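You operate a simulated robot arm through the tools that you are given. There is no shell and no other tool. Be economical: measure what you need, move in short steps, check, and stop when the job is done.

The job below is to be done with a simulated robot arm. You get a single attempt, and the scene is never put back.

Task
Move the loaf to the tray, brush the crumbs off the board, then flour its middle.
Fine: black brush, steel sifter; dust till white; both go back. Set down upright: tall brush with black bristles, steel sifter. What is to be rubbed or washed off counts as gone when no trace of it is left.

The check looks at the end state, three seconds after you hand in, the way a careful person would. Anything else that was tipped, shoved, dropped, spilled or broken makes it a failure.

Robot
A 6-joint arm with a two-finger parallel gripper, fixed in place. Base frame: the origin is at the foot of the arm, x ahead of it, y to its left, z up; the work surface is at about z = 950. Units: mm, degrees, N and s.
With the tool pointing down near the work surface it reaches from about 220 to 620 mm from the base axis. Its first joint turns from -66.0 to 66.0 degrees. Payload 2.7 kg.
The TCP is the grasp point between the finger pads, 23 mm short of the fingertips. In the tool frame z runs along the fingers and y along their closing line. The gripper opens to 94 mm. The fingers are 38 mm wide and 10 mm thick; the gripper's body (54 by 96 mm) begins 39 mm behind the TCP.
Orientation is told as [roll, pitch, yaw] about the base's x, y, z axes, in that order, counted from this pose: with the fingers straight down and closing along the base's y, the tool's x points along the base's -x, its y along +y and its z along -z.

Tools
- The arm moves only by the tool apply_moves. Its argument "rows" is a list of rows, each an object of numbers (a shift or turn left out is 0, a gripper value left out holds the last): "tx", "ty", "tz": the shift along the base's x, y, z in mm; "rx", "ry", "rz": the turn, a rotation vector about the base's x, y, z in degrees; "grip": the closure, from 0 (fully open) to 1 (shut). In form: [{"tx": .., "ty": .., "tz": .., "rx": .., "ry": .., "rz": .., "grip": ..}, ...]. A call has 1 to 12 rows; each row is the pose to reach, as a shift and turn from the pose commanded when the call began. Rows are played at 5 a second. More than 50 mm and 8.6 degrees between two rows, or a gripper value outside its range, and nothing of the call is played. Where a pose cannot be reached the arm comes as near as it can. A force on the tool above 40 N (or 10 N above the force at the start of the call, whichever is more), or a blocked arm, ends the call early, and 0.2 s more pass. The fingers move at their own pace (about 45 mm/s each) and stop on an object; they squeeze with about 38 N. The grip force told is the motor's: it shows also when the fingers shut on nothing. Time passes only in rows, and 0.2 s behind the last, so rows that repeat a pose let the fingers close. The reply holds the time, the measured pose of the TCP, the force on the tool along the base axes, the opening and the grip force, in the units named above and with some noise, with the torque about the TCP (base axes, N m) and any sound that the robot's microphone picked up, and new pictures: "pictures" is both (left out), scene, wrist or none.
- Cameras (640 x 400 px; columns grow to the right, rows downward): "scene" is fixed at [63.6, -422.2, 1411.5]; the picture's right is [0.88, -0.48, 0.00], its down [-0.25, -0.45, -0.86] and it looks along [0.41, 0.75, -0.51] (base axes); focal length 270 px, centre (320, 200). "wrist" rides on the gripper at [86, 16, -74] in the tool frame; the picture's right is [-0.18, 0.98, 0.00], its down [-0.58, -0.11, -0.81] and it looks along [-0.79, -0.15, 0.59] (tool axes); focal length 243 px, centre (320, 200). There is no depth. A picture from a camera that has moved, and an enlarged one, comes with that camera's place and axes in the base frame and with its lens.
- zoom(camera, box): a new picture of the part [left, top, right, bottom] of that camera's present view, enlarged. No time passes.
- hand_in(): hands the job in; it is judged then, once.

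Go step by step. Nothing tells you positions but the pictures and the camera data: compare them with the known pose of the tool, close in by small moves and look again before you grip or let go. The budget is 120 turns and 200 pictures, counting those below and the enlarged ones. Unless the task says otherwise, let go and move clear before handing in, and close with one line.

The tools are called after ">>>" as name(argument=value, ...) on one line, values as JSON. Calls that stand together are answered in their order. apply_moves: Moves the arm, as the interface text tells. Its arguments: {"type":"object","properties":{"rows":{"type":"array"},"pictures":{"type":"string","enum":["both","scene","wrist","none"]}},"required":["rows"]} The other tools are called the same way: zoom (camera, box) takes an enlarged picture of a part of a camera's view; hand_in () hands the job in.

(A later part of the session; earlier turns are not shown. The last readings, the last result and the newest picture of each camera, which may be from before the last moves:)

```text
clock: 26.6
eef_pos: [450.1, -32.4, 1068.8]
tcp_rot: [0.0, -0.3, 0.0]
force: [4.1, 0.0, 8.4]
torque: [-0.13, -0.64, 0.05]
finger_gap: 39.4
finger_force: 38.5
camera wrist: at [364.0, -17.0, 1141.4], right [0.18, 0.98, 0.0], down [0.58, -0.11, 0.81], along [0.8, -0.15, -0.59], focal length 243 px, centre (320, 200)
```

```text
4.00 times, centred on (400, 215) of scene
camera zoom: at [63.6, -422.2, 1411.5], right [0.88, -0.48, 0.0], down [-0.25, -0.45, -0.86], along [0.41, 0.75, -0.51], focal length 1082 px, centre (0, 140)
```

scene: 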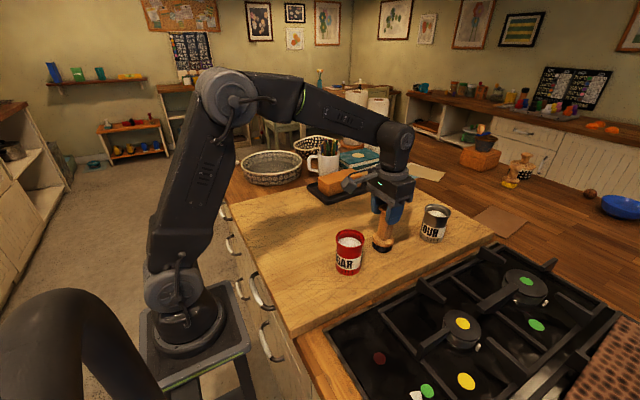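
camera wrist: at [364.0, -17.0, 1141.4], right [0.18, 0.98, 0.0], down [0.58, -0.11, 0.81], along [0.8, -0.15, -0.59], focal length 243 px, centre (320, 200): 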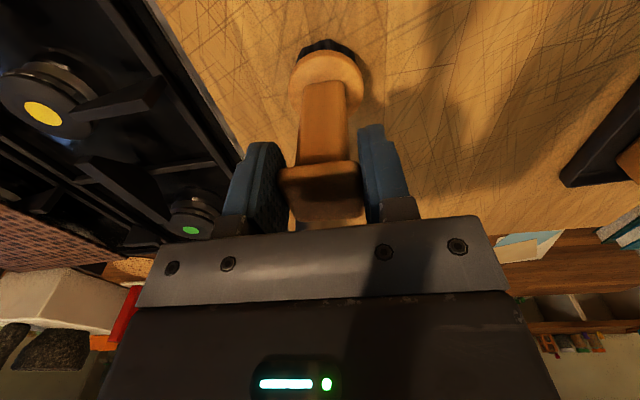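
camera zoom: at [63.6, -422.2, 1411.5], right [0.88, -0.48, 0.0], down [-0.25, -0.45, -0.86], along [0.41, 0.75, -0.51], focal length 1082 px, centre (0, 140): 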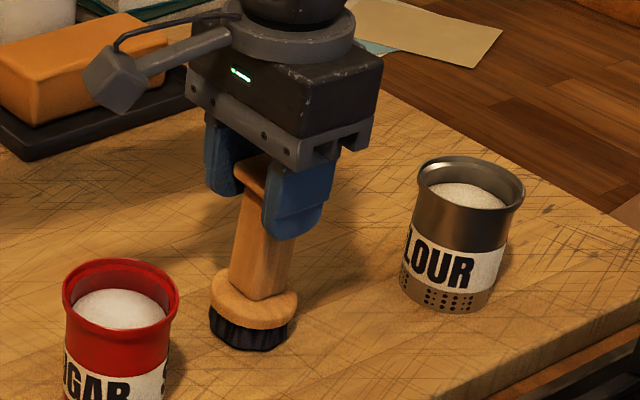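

Crumbs look gone. One more crosswise pass for safety, then a look.

>>> apply_moves(rows=[{"tx": 40}, {"tx": 80}, {"tx": 95, "ty": 22}, {"tx": 55, "ty": 22}, {"tx": 15, "ty": 22}, {"tx": -15, "ty": 26}, {"tx": 20, "ty": 42}, {"tx": 60, "ty": 42}, {"tx": 98, "ty": 42}, {"tx": 70, "ty": 62}, {"tx": 30, "ty": 62}, {"tx": -8, "ty": 62}], pictures="none")

>>> apply_moves(rows=[{"tz": 12}, {"tx": -20, "tz": 27}, {"tx": -40, "ty": 30, "tz": 37}, {"tx": -40, "ty": 70, "tz": 37}, {"tx": -40, "ty": 70, "tz": 37}])

>>> zoom(camera="scene", box=[340, 195, 440, 270])

>>> zoom(camera="scene", box=[315, 140, 415, 215])

```text
clock: 29.2
eef_pos: [445.5, 29.7, 1067.3]
tcp_rot: [0.0, -0.2, 0.0]
force: [1.7, 0.5, 1.5]
torque: [-0.04, -0.26, 0.03]
finger_gap: 39.0
finger_force: 37.7
```

```text
clock: 30.4
eef_pos: [403.8, 100.4, 1106.5]
tcp_rot: [0.0, 0.0, 0.0]
force: [0.0, 0.9, 0.3]
torque: [0.01, 0.06, -0.03]
finger_gap: 39.3
finger_force: 37.7
camera wrist: at [316.8, 116.0, 1180.3], right [0.18, 0.98, 0.0], down [0.58, -0.11, 0.81], along [0.79, -0.15, -0.59], focal length 243 px, centre (320, 200)
```

scene: 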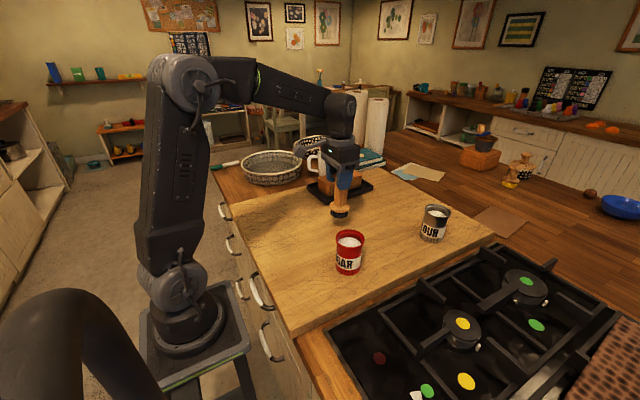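
wrist: 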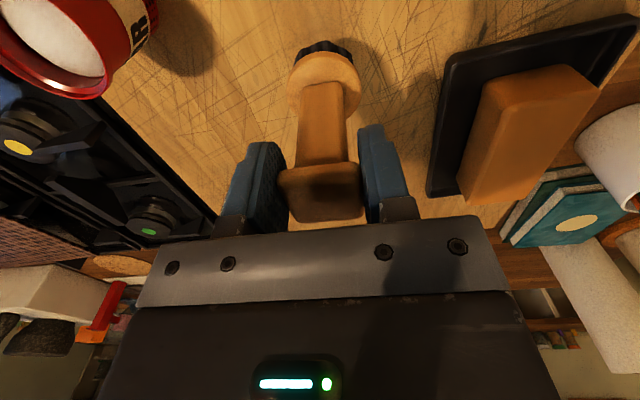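

```text
5.33 times, centred on (390, 232) of scene
camera zoom: at [63.6, -422.2, 1411.5], right [0.88, -0.48, 0.0], down [-0.25, -0.45, -0.86], along [0.41, 0.75, -0.51], focal length 1442 px, centre (-53, 27)
```

zoom: 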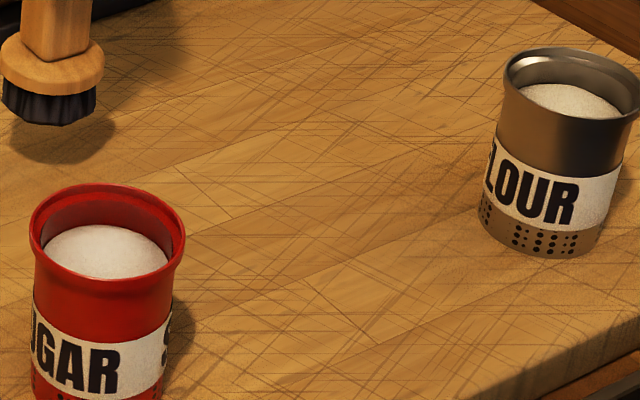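

```text
5.33 times, centred on (365, 178) of scene
camera zoom: at [63.6, -422.2, 1411.5], right [0.88, -0.48, 0.0], down [-0.25, -0.45, -0.86], along [0.41, 0.75, -0.51], focal length 1442 px, centre (80, 320)
```

zoom: 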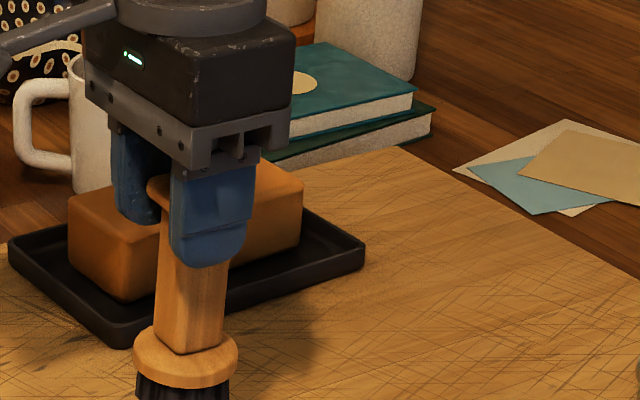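

The board is clean. Now returning the brush to its place.

>>> apply_moves(rows=[{"tx": 30, "ty": 0, "tz": -10}, {"tx": 70, "ty": -5, "tz": -10}, {"tx": 110, "ty": -15, "tz": -10}, {"tx": 150, "ty": -32, "tz": -12}, {"tx": 180, "ty": -48, "tz": -14}, {"tx": 194, "ty": -48, "tz": -16}, {"tx": 194, "ty": -48, "tz": -25}, {"tx": 194, "ty": -48, "tz": -31}, {"tx": 194, "ty": -48, "tz": -33}, {"tx": 194, "ty": -48, "tz": -33}])

>>> zoom(camera="scene", box=[370, 145, 450, 225])

```text
clock: 32.6
eef_pos: [599.4, 53.1, 1071.1]
tcp_rot: [0.0, 0.1, 0.0]
force: [0.1, 0.5, -0.8]
torque: [-0.02, 0.03, 0.03]
finger_gap: 39.2
finger_force: 38.4
camera wrist: at [511.8, 67.8, 1145.1], right [0.18, 0.98, 0.0], down [0.58, -0.11, 0.81], along [0.79, -0.15, -0.59], focal length 243 px, centre (320, 200)
```

scene: 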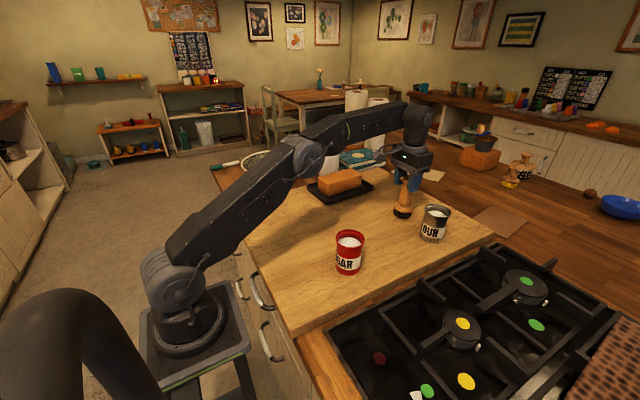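
wrist: 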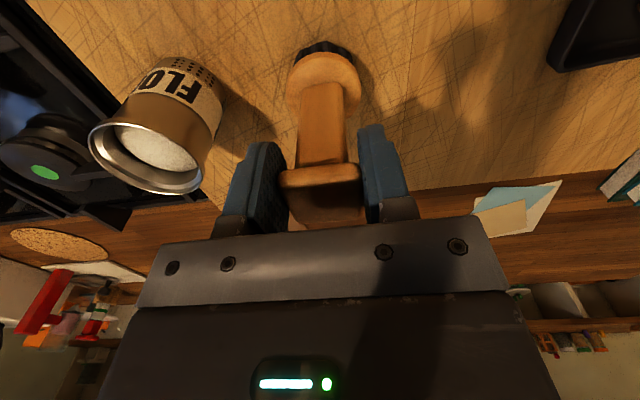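

```text
5.00 times, centred on (410, 185) of scene
camera zoom: at [63.6, -422.2, 1411.5], right [0.88, -0.48, 0.0], down [-0.25, -0.45, -0.86], along [0.41, 0.75, -0.51], focal length 1352 px, centre (-130, 275)
```

zoom: 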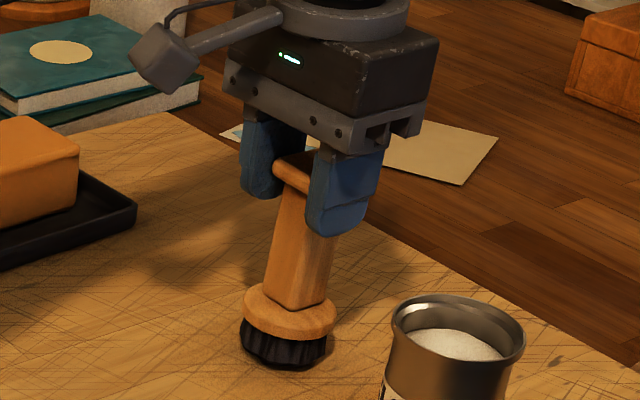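

The brush has tilted about 2° in the grip. I'll correct the tilt slightly and lower to contact.

>>> apply_moves(rows=[{"ry": -0.8, "tx": 0}, {"ry": -1.8, "tz": 0}, {"ry": -1.8, "tz": -1}, {"ry": -1.8, "tz": -2}, {"ry": -1.8, "tz": -2}])

>>> zoom(camera="scene", box=[370, 145, 450, 225])

```text
clock: 33.8
eef_pos: [599.2, 51.0, 1069.6]
tcp_rot: [0.0, -1.8, -0.1]
force: [0.9, -0.2, -0.7]
torque: [0.02, 0.02, -0.03]
finger_gap: 39.4
finger_force: 37.6
camera wrist: at [509.1, 67.8, 1140.6], right [0.18, 0.98, 0.01], down [0.56, -0.11, 0.82], along [0.81, -0.15, -0.57], focal length 243 px, centre (320, 200)
```

scene: 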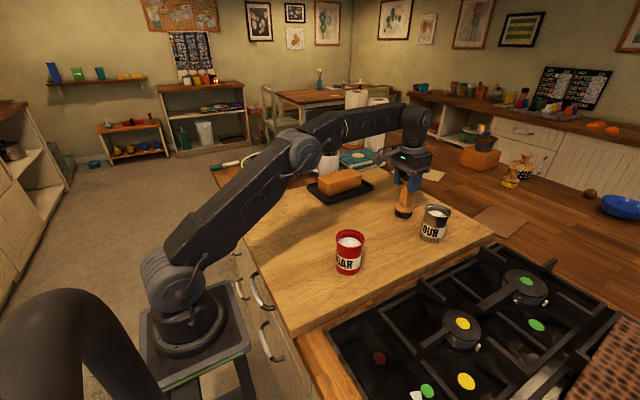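
wrist: 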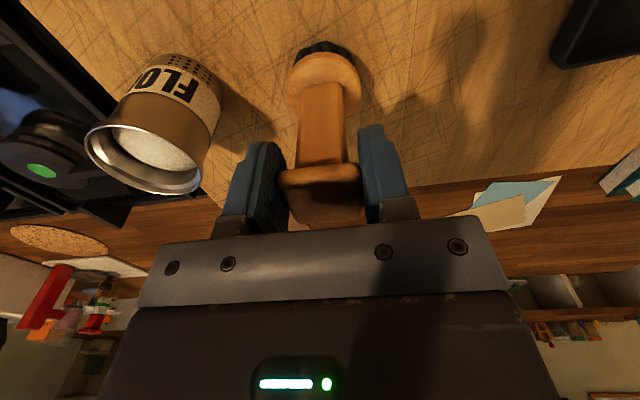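

```text
5.00 times, centred on (410, 185) of scene
camera zoom: at [63.6, -422.2, 1411.5], right [0.88, -0.48, 0.0], down [-0.25, -0.45, -0.86], along [0.41, 0.75, -0.51], focal length 1352 px, centre (-130, 275)
```

zoom: 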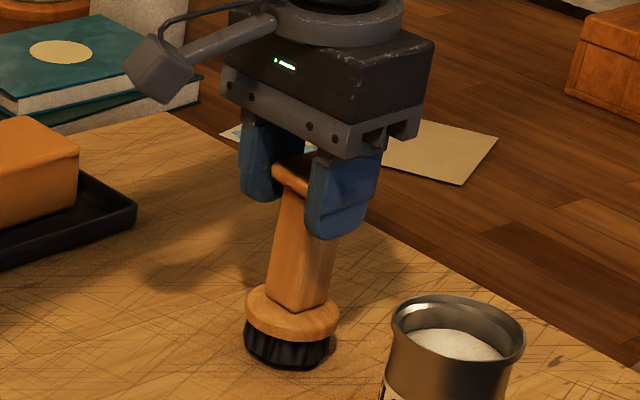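

Still ~2 mm above. Lowering to contact.

>>> apply_moves(rows=[{"tx": 1, "tz": -1}, {"tx": 1, "tz": -2}, {"tx": 1, "tz": -2}], pictures="none")

```text
clock: 34.6
eef_pos: [599.6, 51.8, 1068.1]
tcp_rot: [0.0, -1.8, 0.0]
force: [0.0, -0.1, -0.7]
torque: [-0.01, -0.02, -0.04]
finger_gap: 39.2
finger_force: 38.2
```

>>> apply_moves(rows=[{"tz": -1}, {"tz": -2}, {"tz": -2}], pictures="none")

```text
clock: 35.4
eef_pos: [599.7, 51.8, 1065.4]
tcp_rot: [0.0, -1.9, 0.0]
force: [-0.4, 0.7, 5.4]
torque: [0.0, 0.04, -0.01]
finger_gap: 39.4
finger_force: 37.9
```

Contact. Release gently and lift clear.

>>> apply_moves(rows=[{"grip": 0.5}, {"grip": 0.3}, {"grip": 0.1}, {"grip": 0.0}, {"grip": 0.0}, {"tz": 10, "ry": 0.9}, {"tz": 25, "ry": 1.8}])

>>> zoom(camera="scene", box=[370, 145, 450, 225])

```text
clock: 37.0
eef_pos: [598.6, 52.6, 1088.0]
tcp_rot: [0.0, 0.1, 0.0]
force: [-1.5, -1.2, 0.3]
torque: [-0.01, -0.01, -0.01]
finger_gap: 93.7
finger_force: 0.0
camera wrist: at [512.0, 67.4, 1163.5], right [0.18, 0.98, 0.0], down [0.58, -0.11, 0.81], along [0.79, -0.15, -0.59], focal length 243 px, centre (320, 200)
```

scene: 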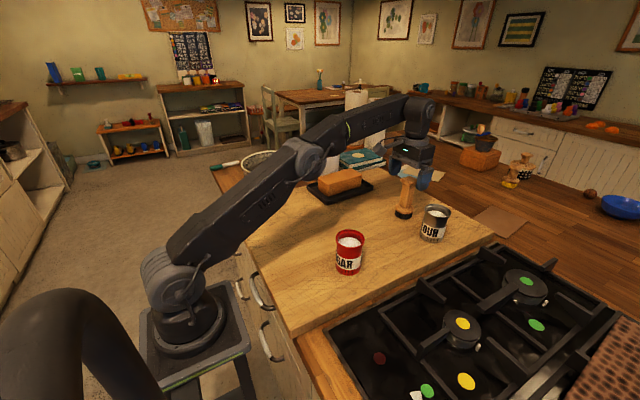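
wrist: 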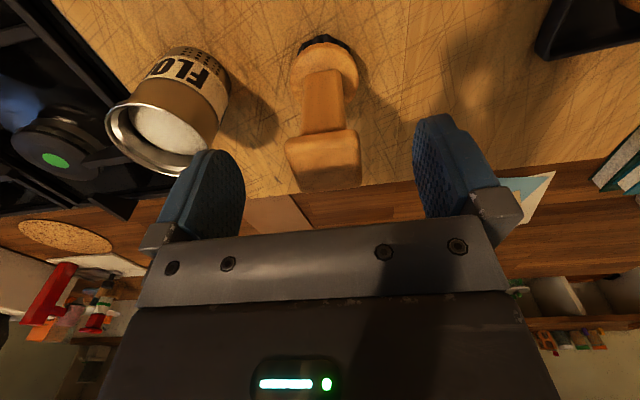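

```text
5.00 times, centred on (410, 185) of scene
camera zoom: at [63.6, -422.2, 1411.5], right [0.88, -0.48, 0.0], down [-0.25, -0.45, -0.86], along [0.41, 0.75, -0.51], focal length 1352 px, centre (-130, 275)
```

zoom: 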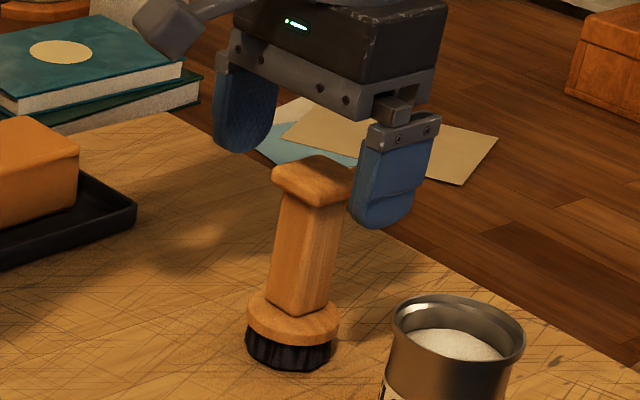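

The brush is back upright in its place. Before taking the sifter, I measure the board's corners to find its middle.

>>> zoom(camera="scene", box=[215, 180, 315, 345])

>>> zoom(camera="scene", box=[350, 150, 510, 260])

```text
2.42 times, centred on (265, 262) of scene
camera zoom: at [63.6, -422.2, 1411.5], right [0.88, -0.48, 0.0], down [-0.25, -0.45, -0.86], along [0.41, 0.75, -0.51], focal length 656 px, centre (453, 48)
```

zoom: 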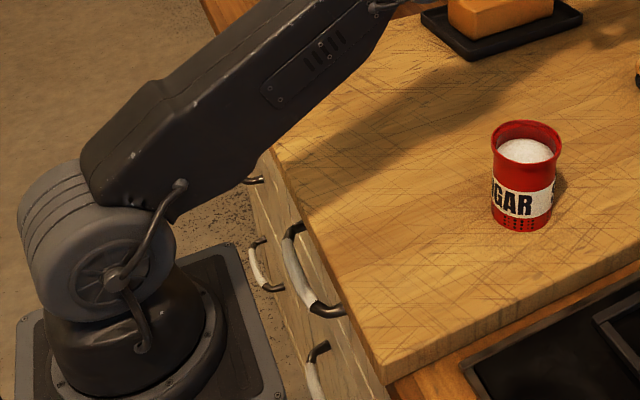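

```text
3.64 times, centred on (430, 205) of scene
camera zoom: at [63.6, -422.2, 1411.5], right [0.88, -0.48, 0.0], down [-0.25, -0.45, -0.86], along [0.41, 0.75, -0.51], focal length 984 px, centre (-80, 182)
```

zoom: 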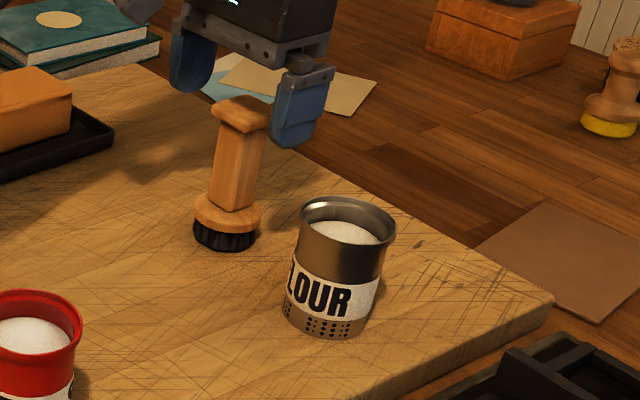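

Board spans roughly x 160–780, y −135–378, so its middle is about (472,122). Now moving back to view the sifter head-on.

>>> apply_moves(rows=[{"tz": 20, "tx": -5}, {"tx": -45, "ty": -20, "tz": 30}, {"tx": -85, "ty": -50, "tz": 30}, {"tx": -105, "ty": -90, "tz": 30}, {"tx": -110, "ty": -113, "tz": 30}, {"tx": -110, "ty": -113, "tz": 30}])

>>> zoom(camera="wrist", box=[220, 40, 440, 230])

```text
clock: 38.4
eef_pos: [488.8, -62.8, 1120.6]
tcp_rot: [0.0, 0.1, -0.1]
force: [-0.3, -0.3, -0.8]
torque: [0.0, 0.0, 0.0]
finger_gap: 93.8
finger_force: 0.1
camera wrist: at [401.6, -45.6, 1195.7], right [0.18, 0.98, 0.0], down [0.58, -0.11, 0.81], along [0.79, -0.15, -0.59], focal length 243 px, centre (320, 200)
```

scene: 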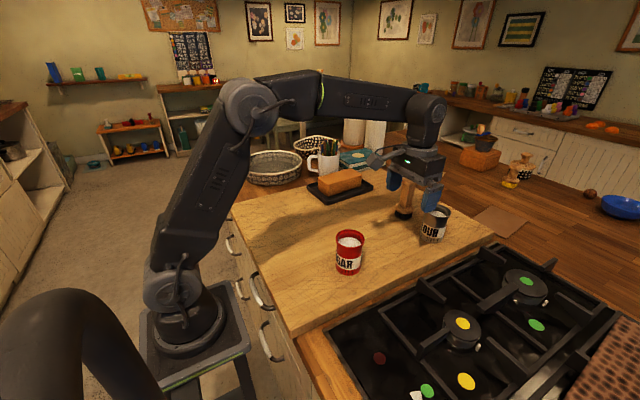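
wrist: 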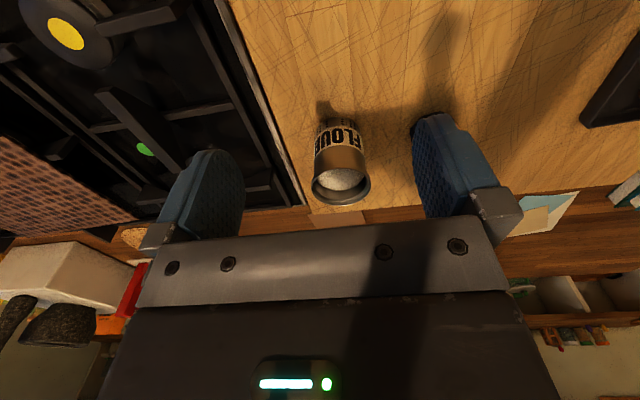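

```text
2.11 times, centred on (330, 135) of wrist
camera zoom: at [401.6, -45.6, 1195.7], right [0.18, 0.98, 0.0], down [0.58, -0.11, 0.81], along [0.79, -0.15, -0.59], focal length 511 px, centre (299, 337)
```

zoom: 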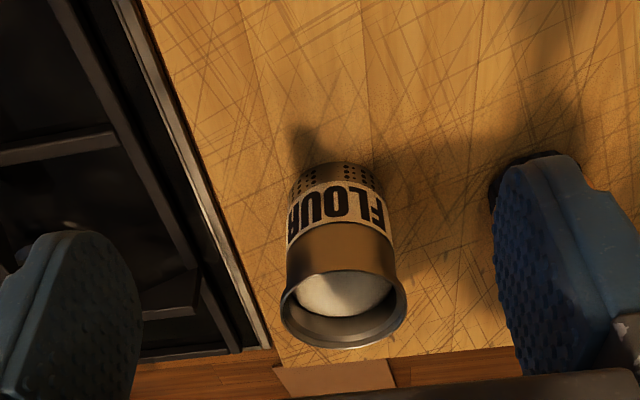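

Sifter: centre about (602,-59), rim z≈1033, rim diameter ≈64 mm. I'll approach above and descend straddling it in y.

>>> apply_moves(rows=[{"tx": 40, "ty": 2, "tz": -10}, {"tx": 75, "ty": 3, "tz": -25}, {"tx": 100, "ty": 3, "tz": -40}, {"tx": 107, "ty": 3, "tz": -58}, {"tx": 107, "ty": 3, "tz": -58}])

>>> zoom(camera="scene", box=[380, 155, 480, 255])

>>> zoom(camera="wrist", box=[180, 40, 480, 240])

```text
clock: 39.6
eef_pos: [597.0, -59.8, 1064.3]
tcp_rot: [0.0, 0.0, 0.0]
force: [0.6, 0.4, 0.2]
torque: [-0.04, -0.02, 0.03]
finger_gap: 94.2
finger_force: 0.1
camera wrist: at [508.9, -44.1, 1137.1], right [0.18, 0.98, 0.0], down [0.58, -0.11, 0.81], along [0.79, -0.15, -0.59], focal length 243 px, centre (320, 200)
```

scene: 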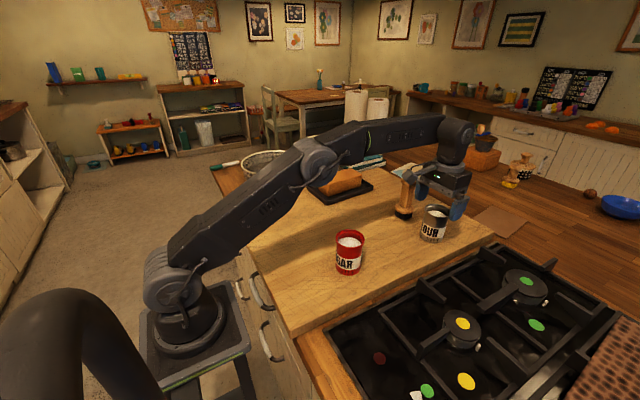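
wrist: 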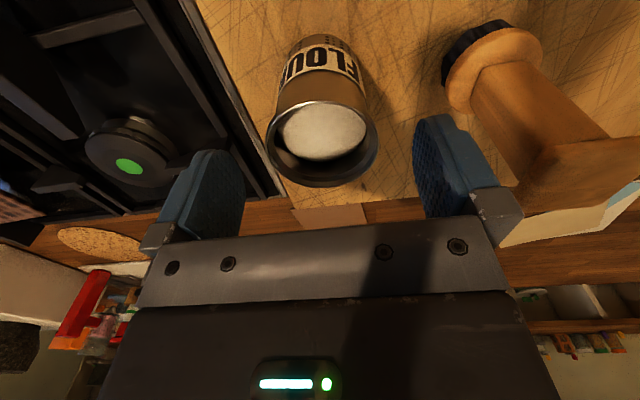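

```text
4.00 times, centred on (430, 205) of scene
camera zoom: at [63.6, -422.2, 1411.5], right [0.88, -0.48, 0.0], down [-0.25, -0.45, -0.86], along [0.41, 0.75, -0.51], focal length 1082 px, centre (-120, 180)
```

zoom: 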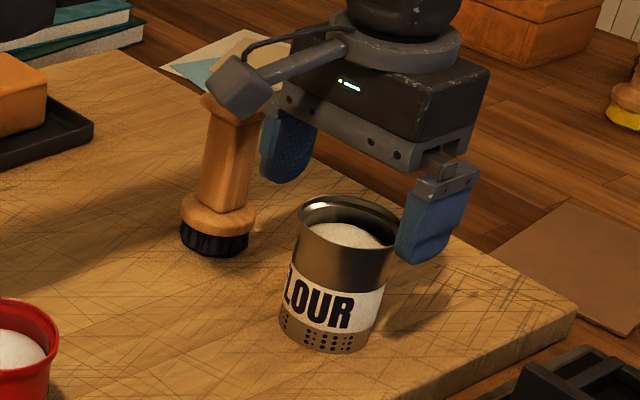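

```text
2.00 times, centred on (330, 140) of wrist
camera zoom: at [508.9, -44.1, 1137.1], right [0.18, 0.98, 0.0], down [0.58, -0.11, 0.81], along [0.79, -0.15, -0.59], focal length 485 px, centre (300, 320)
```

zoom: 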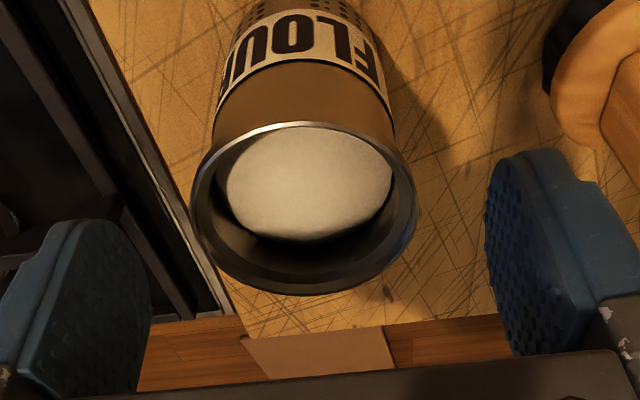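

Aligned. Descend to the rim/upper body and close.

>>> apply_moves(rows=[{"tx": 1, "tz": -15}, {"tx": 2, "tz": -32}, {"tx": 3, "tz": -46}, {"tx": 3, "tz": -46}, {"tx": 3, "tz": -46, "grip": 0.25}, {"tx": 3, "tz": -46, "grip": 0.35}, {"tx": 3, "tz": -46, "grip": 0.45}, {"tx": 3, "tz": -46, "grip": 0.5}, {"tx": 3, "tz": -46, "grip": 0.5}])

>>> zoom(camera="scene", box=[380, 155, 480, 255])

```text
clock: 41.6
eef_pos: [598.7, -58.6, 1016.0]
tcp_rot: [0.0, 0.0, 0.0]
force: [-0.6, -0.4, -1.0]
torque: [0.01, -0.02, -0.03]
finger_gap: 61.7
finger_force: 38.1
camera wrist: at [512.0, -43.7, 1090.6], right [0.18, 0.98, 0.0], down [0.58, -0.11, 0.81], along [0.79, -0.15, -0.59], focal length 243 px, centre (320, 200)
```

scene: 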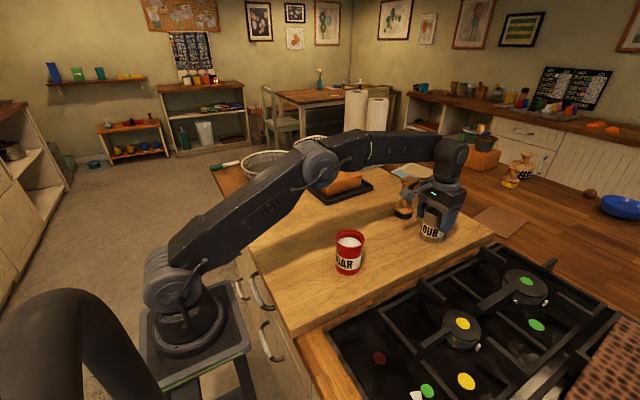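
wrist: 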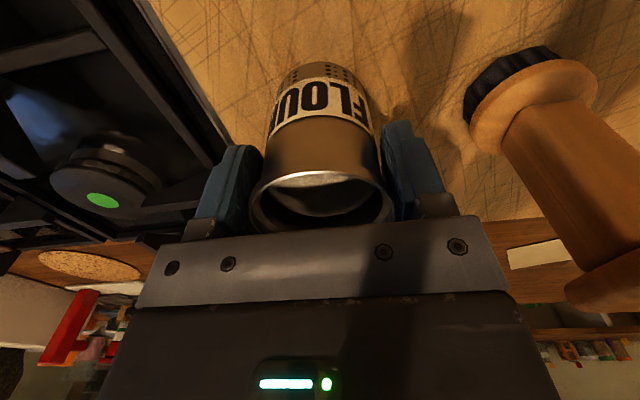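

```text
4.00 times, centred on (430, 205) of scene
camera zoom: at [63.6, -422.2, 1411.5], right [0.88, -0.48, 0.0], down [-0.25, -0.45, -0.86], along [0.41, 0.75, -0.51], focal length 1082 px, centre (-120, 180)
```

zoom: 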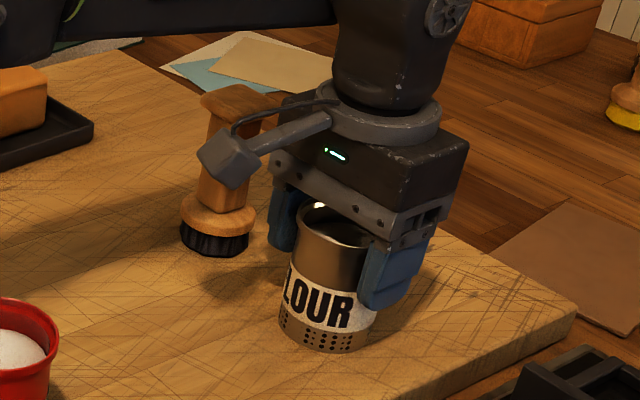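

Sifter is held. Lift and carry smoothly, staying level, toward the board's middle, watching for spills.

>>> apply_moves(rows=[{"tz": 6}, {"tz": 14}, {"tz": 22}, {"tz": 30}, {"tz": 36}, {"tx": -8, "tz": 40}, {"tx": -20, "tz": 40}, {"tx": -34, "tz": 40}, {"tx": -48, "tz": 40}, {"tx": -62, "tz": 40}, {"tx": -72, "tz": 40}, {"tx": -76, "tz": 40}])

>>> zoom(camera="scene", box=[340, 165, 480, 265])

```text
clock: 44.2
eef_pos: [523.0, -58.7, 1054.9]
tcp_rot: [-0.1, 0.0, 0.0]
force: [0.0, 0.7, -1.0]
torque: [-0.03, 0.0, -0.01]
finger_gap: 61.8
finger_force: 38.3
camera wrist: at [436.2, -42.8, 1129.6], right [0.18, 0.98, 0.0], down [0.58, -0.11, 0.81], along [0.79, -0.15, -0.59], focal length 243 px, centre (320, 200)
```

scene: 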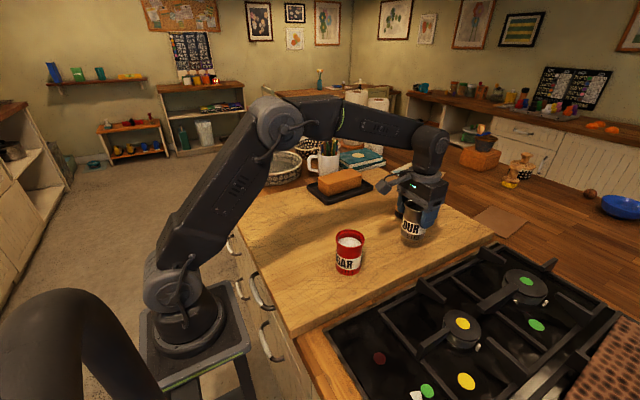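
wrist: 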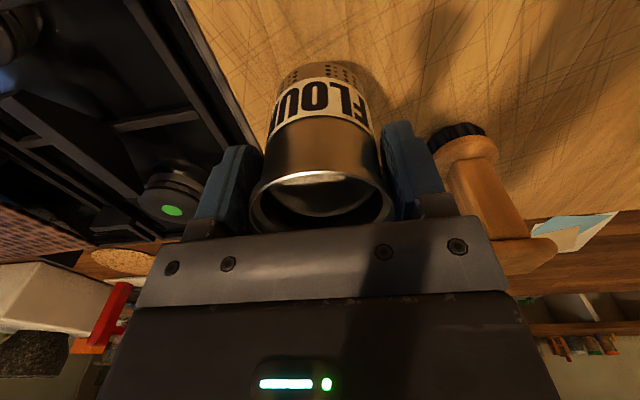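

```text
4.00 times, centred on (410, 215) of scene
camera zoom: at [63.6, -422.2, 1411.5], right [0.88, -0.48, 0.0], down [-0.25, -0.45, -0.86], along [0.41, 0.75, -0.51], focal length 1082 px, centre (-40, 140)
```

zoom: 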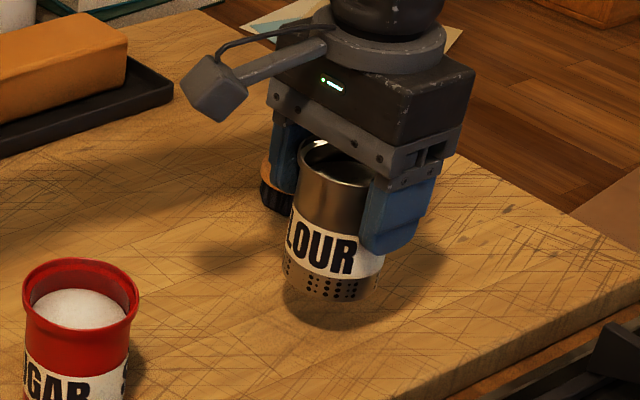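

No spill so far. Continue to the middle (472,122).

>>> apply_moves(rows=[{"tx": -3, "ty": 6}, {"tx": -8, "ty": 18}, {"tx": -13, "ty": 35}, {"tx": -18, "ty": 53}, {"tx": -23, "ty": 71}, {"tx": -28, "ty": 90}, {"tx": -33, "ty": 109}, {"tx": -38, "ty": 128}, {"tx": -43, "ty": 146}, {"tx": -47, "ty": 162}, {"tx": -50, "ty": 174}, {"tx": -51, "ty": 180}])

>>> zoom(camera="scene", box=[310, 155, 450, 255])

```text
clock: 46.8
eef_pos: [473.5, 120.9, 1057.1]
tcp_rot: [0.0, 0.1, -0.1]
force: [0.6, -0.2, -2.2]
torque: [0.01, 0.0, 0.0]
finger_gap: 61.7
finger_force: 37.2
camera wrist: at [385.6, 136.4, 1131.1], right [0.18, 0.98, 0.0], down [0.58, -0.11, 0.81], along [0.79, -0.15, -0.59], focal length 243 px, centre (320, 200)
```

scene: 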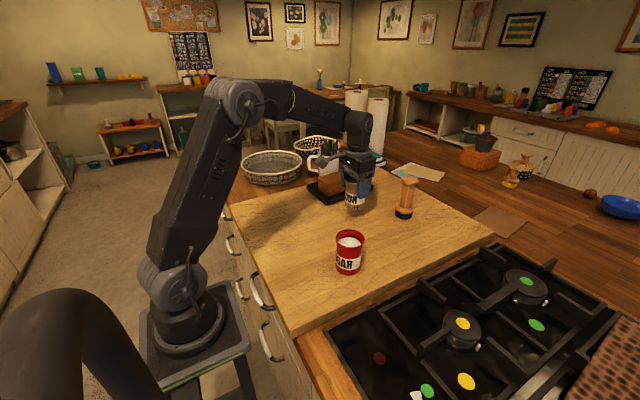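
wrist: 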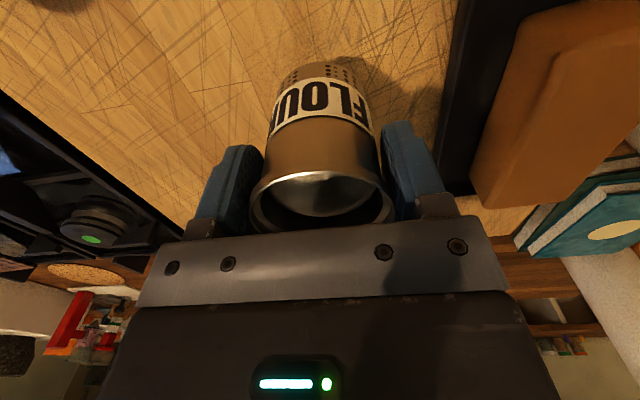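

```text
4.00 times, centred on (380, 205) of scene
camera zoom: at [63.6, -422.2, 1411.5], right [0.88, -0.48, 0.0], down [-0.25, -0.45, -0.86], along [0.41, 0.75, -0.51], focal length 1082 px, centre (80, 180)
```

zoom: 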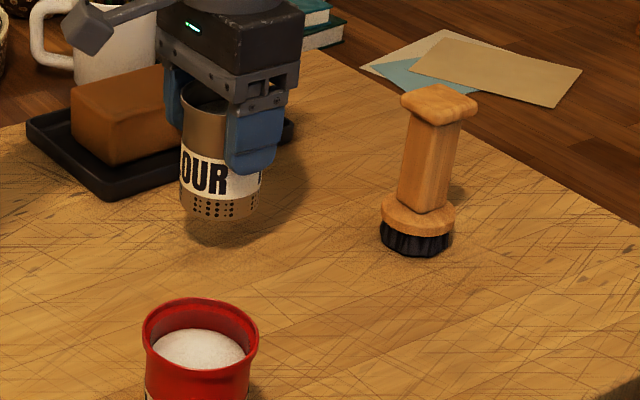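

I refine the board's middle with the two far corners.

>>> zoom(camera="scene", box=[215, 150, 315, 220])

>>> zoom(camera="scene", box=[350, 150, 510, 260])

>>> zoom(camera="scene", box=[220, 270, 370, 370])

```text
5.71 times, centred on (265, 185) of scene
camera zoom: at [63.6, -422.2, 1411.5], right [0.88, -0.48, 0.0], down [-0.25, -0.45, -0.86], along [0.41, 0.75, -0.51], focal length 1546 px, centre (634, 286)
```

zoom: 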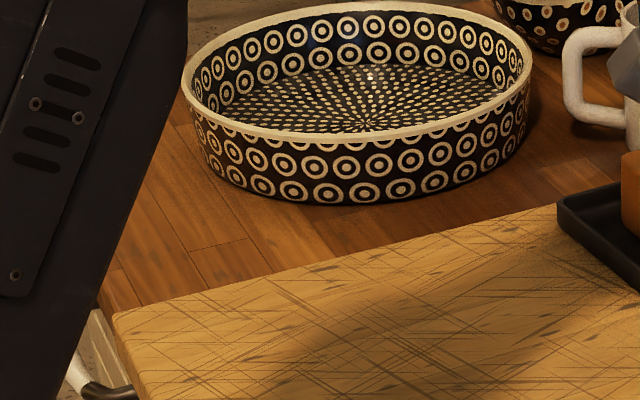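

```text
3.64 times, centred on (430, 205) of scene
camera zoom: at [63.6, -422.2, 1411.5], right [0.88, -0.48, 0.0], down [-0.25, -0.45, -0.86], along [0.41, 0.75, -0.51], focal length 984 px, centre (-80, 182)
```

zoom: 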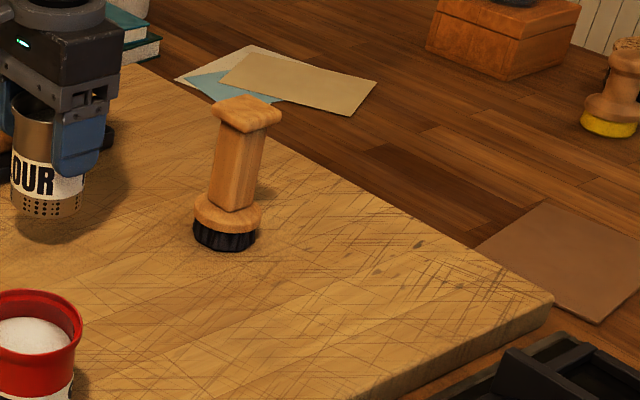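

```text
4.00 times, centred on (295, 320) of scene
camera zoom: at [63.6, -422.2, 1411.5], right [0.88, -0.48, 0.0], down [-0.25, -0.45, -0.86], along [0.41, 0.75, -0.51], focal length 1082 px, centre (420, -280)
```

zoom: 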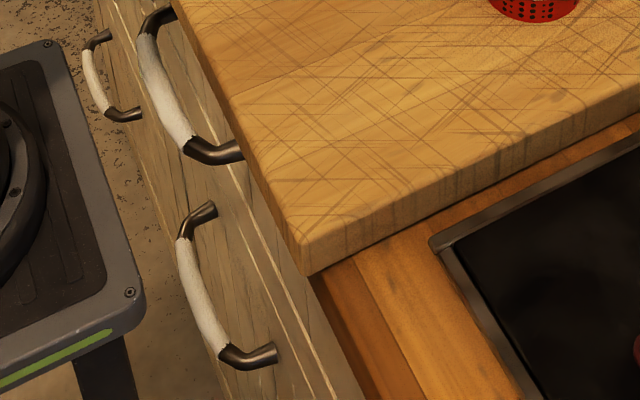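

Board middle is (473,125). I'll nudge there and try a gentle shake to see how it dusts.

>>> apply_moves(rows=[{"ty": 4}, {"ty": 4, "tx": 8}, {"ty": 4, "tx": -8}, {"ty": 4, "tx": 8}, {"ty": 4, "tx": -8}, {"ty": 4, "tx": 0}, {"ty": 4}])

>>> zoom(camera="scene", box=[310, 155, 450, 255])

```text
clock: 48.4
eef_pos: [473.2, 124.7, 1056.8]
tcp_rot: [0.0, 0.0, 0.0]
force: [0.3, 0.1, -0.8]
torque: [-0.01, 0.0, 0.01]
finger_gap: 61.7
finger_force: 38.1
camera wrist: at [385.8, 140.4, 1130.9], right [0.18, 0.98, 0.0], down [0.58, -0.11, 0.81], along [0.79, -0.15, -0.59], focal length 243 px, centre (320, 200)
```

scene: 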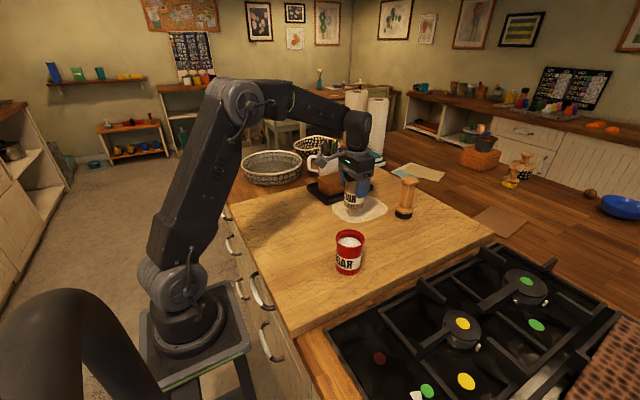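
wrist: 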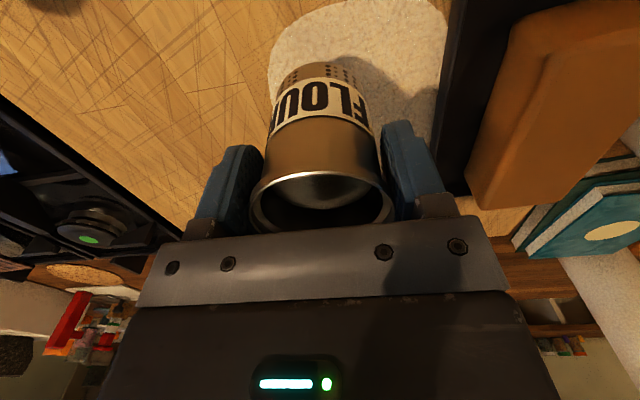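

```text
4.00 times, centred on (380, 205) of scene
camera zoom: at [63.6, -422.2, 1411.5], right [0.88, -0.48, 0.0], down [-0.25, -0.45, -0.86], along [0.41, 0.75, -0.51], focal length 1082 px, centre (80, 180)
```

zoom: 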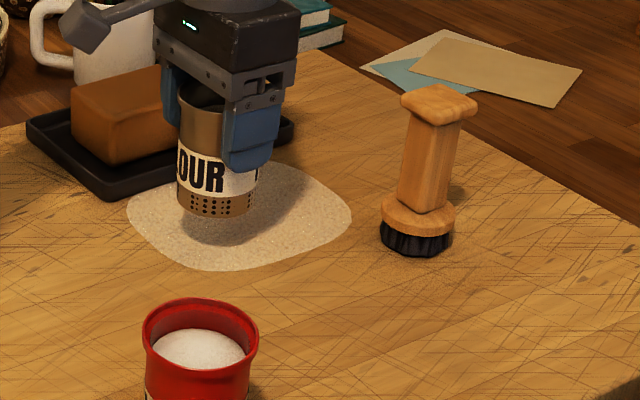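

Flour falls with shaking, and a patch formed around (510,140). I'll move to the patch centre and shake more until it is fully white.

>>> apply_moves(rows=[{"tx": 15, "ty": 5}, {"tx": 30, "ty": 8}, {"tx": 38, "ty": 8}, {"tx": 22, "ty": 8}, {"tx": 38, "ty": 8}, {"tx": 22, "ty": 8}, {"tx": 38, "ty": 8}, {"tx": 22, "ty": 8}, {"tx": 30, "ty": 8}, {"tx": 30, "ty": 8}])

>>> zoom(camera="scene", box=[310, 155, 450, 255])

```text
clock: 50.6
eef_pos: [503.1, 133.4, 1057.3]
tcp_rot: [0.0, 0.0, 0.0]
force: [-1.0, -0.8, -1.8]
torque: [0.02, 0.01, -0.03]
finger_gap: 61.7
finger_force: 38.5
camera wrist: at [415.4, 148.5, 1131.3], right [0.18, 0.98, 0.0], down [0.58, -0.11, 0.81], along [0.79, -0.15, -0.59], focal length 243 px, centre (320, 200)
```

scene: 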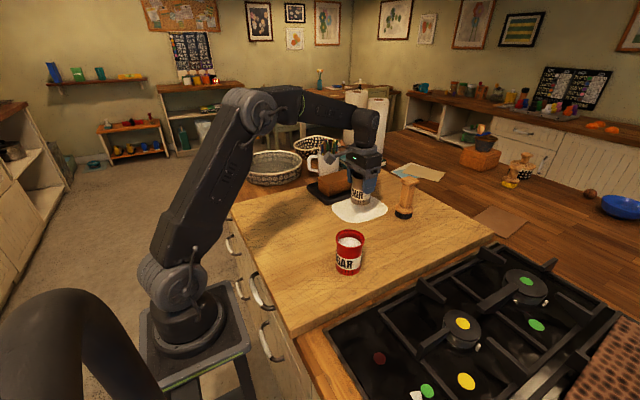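
wrist: 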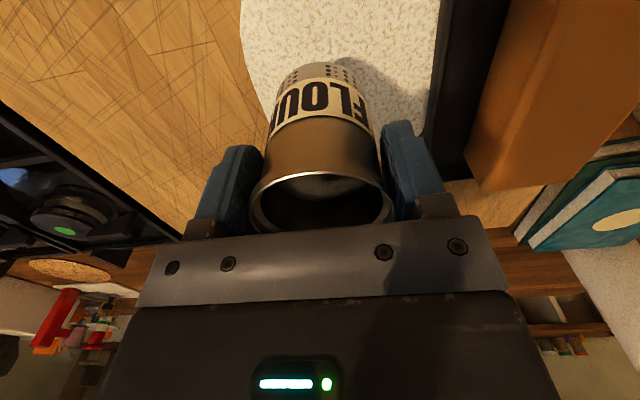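

```text
4.00 times, centred on (380, 205) of scene
camera zoom: at [63.6, -422.2, 1411.5], right [0.88, -0.48, 0.0], down [-0.25, -0.45, -0.86], along [0.41, 0.75, -0.51], focal length 1082 px, centre (80, 180)
```

zoom: 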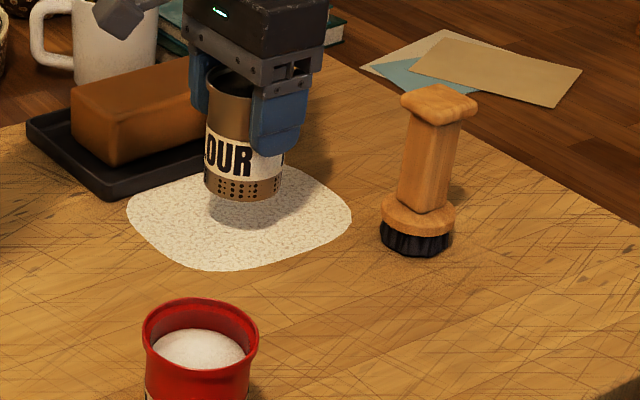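

Same patch, much whiter, with faint board speckle still showing. Another round of shakes.

>>> apply_moves(rows=[{"tx": 8}, {"tx": -8}, {"tx": 8}, {"tx": -8}, {"tx": 8}, {"tx": -8}, {"tx": 8}, {"tx": -8}, {"tx": 0}, {"tx": 0}])

>>> zoom(camera="scene", box=[310, 155, 450, 255])

```text
clock: 52.8
eef_pos: [502.0, 132.2, 1056.8]
tcp_rot: [0.1, 0.0, 0.0]
force: [-0.4, 0.6, -2.0]
torque: [-0.01, 0.0, -0.03]
finger_gap: 61.7
finger_force: 37.9
camera wrist: at [415.3, 148.8, 1130.9], right [0.18, 0.98, 0.0], down [0.58, -0.11, 0.81], along [0.79, -0.15, -0.59], focal length 243 px, centre (320, 200)
```

scene: 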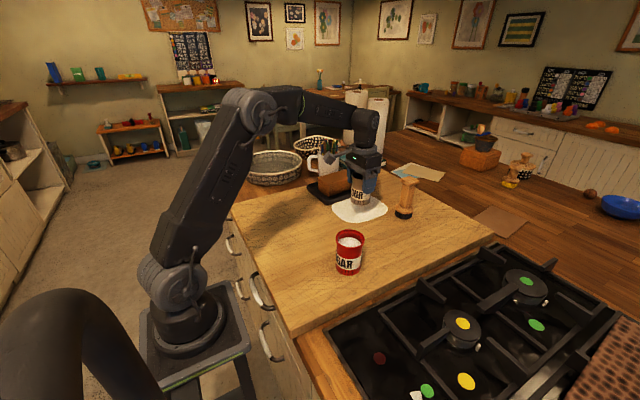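
wrist: 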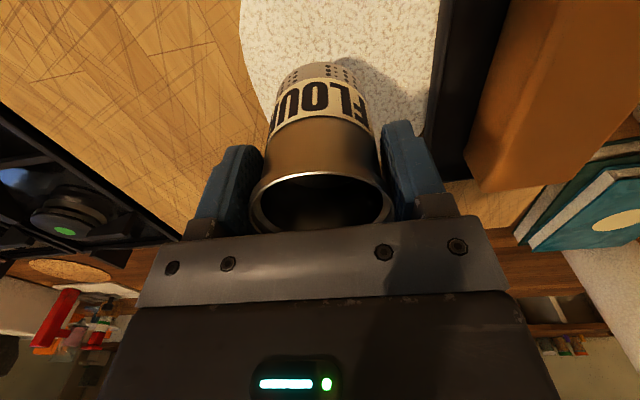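

```text
4.00 times, centred on (380, 205) of scene
camera zoom: at [63.6, -422.2, 1411.5], right [0.88, -0.48, 0.0], down [-0.25, -0.45, -0.86], along [0.41, 0.75, -0.51], focal length 1082 px, centre (80, 180)
```

zoom: 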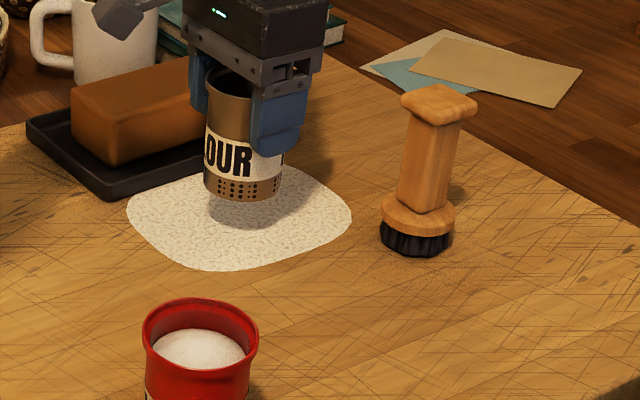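

It looks saturated now; a close look to confirm, with one more short shake.

>>> zoom(camera="wrist", box=[220, 0, 460, 150])

>>> apply_moves(rows=[{"tx": 8}, {"tx": -8}, {"tx": 8}, {"tx": -8}, {"tx": 8}, {"tx": -8}, {"tx": 0}, {"tx": 0}], pictures="none")

>>> zoom(camera="wrist", box=[220, 0, 460, 150])

```text
2.67 times, centred on (340, 75) of wrist
camera zoom: at [415.3, 148.8, 1130.9], right [0.18, 0.98, 0.0], down [0.58, -0.11, 0.81], along [0.79, -0.15, -0.59], focal length 647 px, centre (267, 533)
```

zoom: 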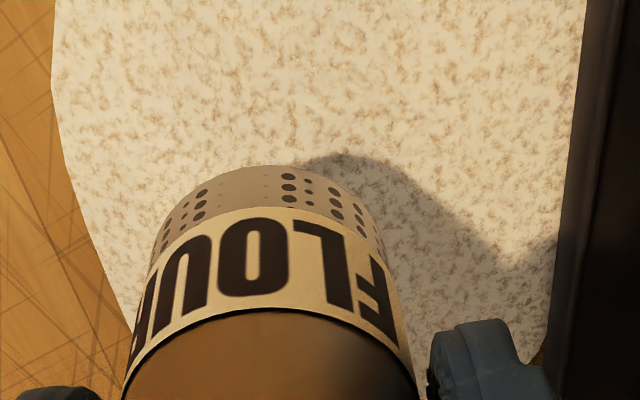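

```text
clock: 54.6
eef_pos: [502.4, 132.6, 1058.5]
tcp_rot: [0.0, 0.0, 0.0]
force: [-0.5, 0.7, -1.6]
torque: [-0.04, 0.01, 0.02]
finger_gap: 61.8
finger_force: 38.1
```

```text
2.67 times, centred on (340, 75) of wrist
camera zoom: at [415.6, 149.2, 1131.5], right [0.18, 0.98, 0.0], down [0.58, -0.11, 0.81], along [0.79, -0.15, -0.59], focal length 647 px, centre (267, 533)
```

zoom: 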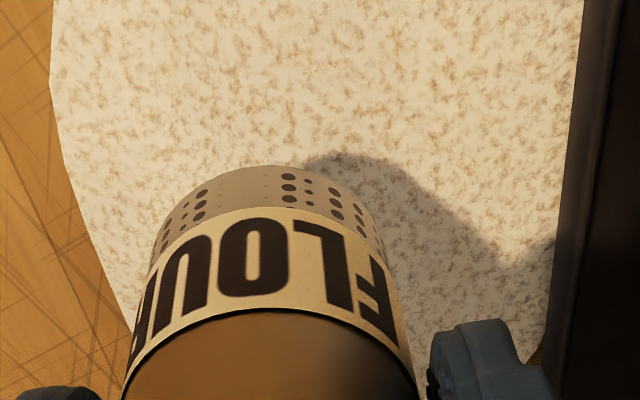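

>>> zoom(camera="wrist", box=[240, 150, 400, 240])

>>> zoom(camera="scene", box=[330, 165, 410, 225])

```text
4.00 times, centred on (320, 195) of wrist
camera zoom: at [415.6, 149.2, 1131.5], right [0.18, 0.98, 0.0], down [0.58, -0.11, 0.81], along [0.79, -0.15, -0.59], focal length 970 px, centre (320, 220)
```

zoom: 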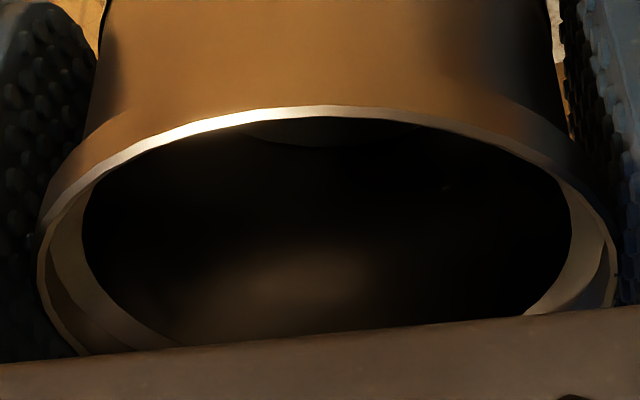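

```text
6.67 times, centred on (370, 195) of scene
camera zoom: at [63.6, -422.2, 1411.5], right [0.88, -0.48, 0.0], down [-0.25, -0.45, -0.86], along [0.41, 0.75, -0.51], focal length 1803 px, centre (-13, 233)
```

zoom: 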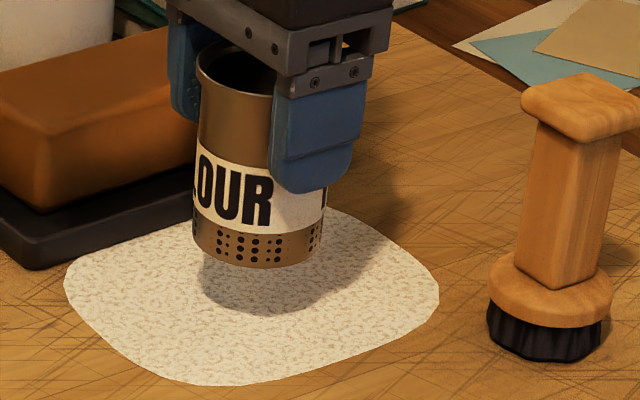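

The patch is evenly white and no longer changes, so the sifter goes back along the same path, smoothly.

>>> apply_moves(rows=[{"tx": 1, "ty": -6}, {"tx": 3, "ty": -18}, {"tx": 5, "ty": -36}, {"tx": 7, "ty": -55}, {"tx": 9, "ty": -74}, {"tx": 11, "ty": -94}, {"tx": 13, "ty": -114}, {"tx": 15, "ty": -134}, {"tx": 17, "ty": -154}, {"tx": 19, "ty": -172}, {"tx": 21, "ty": -185}, {"tx": 21, "ty": -192}], pictures="none")

>>> apply_moves(rows=[{"tx": 5}, {"tx": 15}, {"tx": 29}, {"tx": 43}, {"tx": 57}, {"tx": 68}, {"tx": 75}, {"tx": 76, "tz": -6}, {"tx": 76, "tz": -16}, {"tx": 76, "tz": -26}, {"tx": 76, "tz": -34}, {"tx": 76, "tz": -37}])

>>> zoom(camera="scene", box=[380, 155, 480, 255])

```text
clock: 57.2
eef_pos: [524.3, -59.9, 1056.1]
tcp_rot: [0.0, 0.0, 0.0]
force: [-0.8, 0.0, -2.0]
torque: [-0.01, 0.01, -0.04]
finger_gap: 61.6
finger_force: 38.1
```

```text
clock: 59.8
eef_pos: [599.8, -58.0, 1020.3]
tcp_rot: [0.0, 0.0, 0.0]
force: [0.0, -0.2, -2.0]
torque: [-0.01, 0.01, 0.0]
finger_gap: 61.6
finger_force: 37.8
camera wrist: at [512.3, -42.3, 1093.8], right [0.18, 0.98, 0.0], down [0.58, -0.11, 0.81], along [0.79, -0.15, -0.59], focal length 243 px, centre (320, 200)
```

scene: 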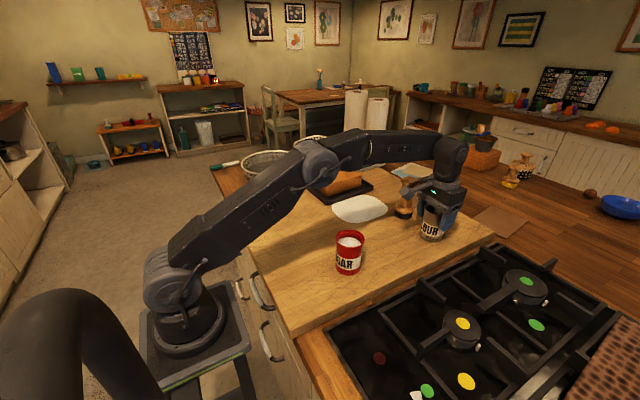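
wrist: 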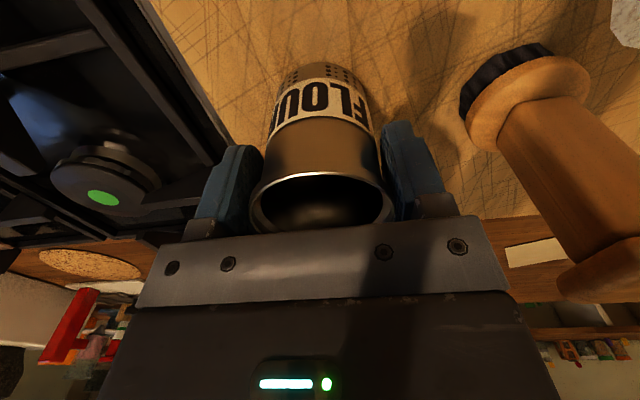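

```text
4.00 times, centred on (430, 205) of scene
camera zoom: at [63.6, -422.2, 1411.5], right [0.88, -0.48, 0.0], down [-0.25, -0.45, -0.86], along [0.41, 0.75, -0.51], focal length 1082 px, centre (-120, 180)
```

zoom: 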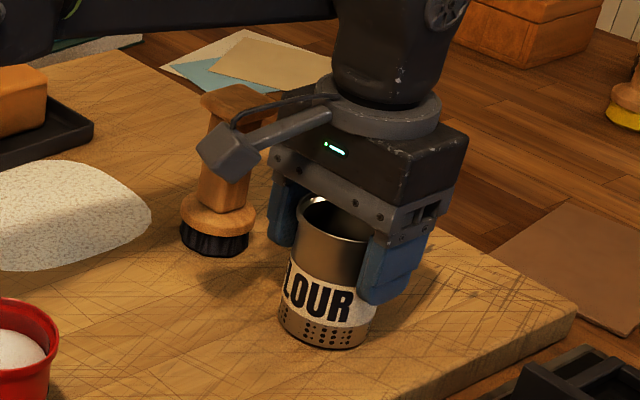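

No stray flour; the sifter is a few mm above its spot. Lowering to contact.

>>> apply_moves(rows=[{"tz": -1}, {"tz": -2}, {"tz": -3}, {"tz": -3}], pictures="none")

```text
clock: 60.8
eef_pos: [599.3, -58.4, 1015.4]
tcp_rot: [0.1, 0.0, 0.1]
force: [0.2, 0.5, -1.7]
torque: [0.0, 0.03, -0.02]
finger_gap: 61.7
finger_force: 38.2
```

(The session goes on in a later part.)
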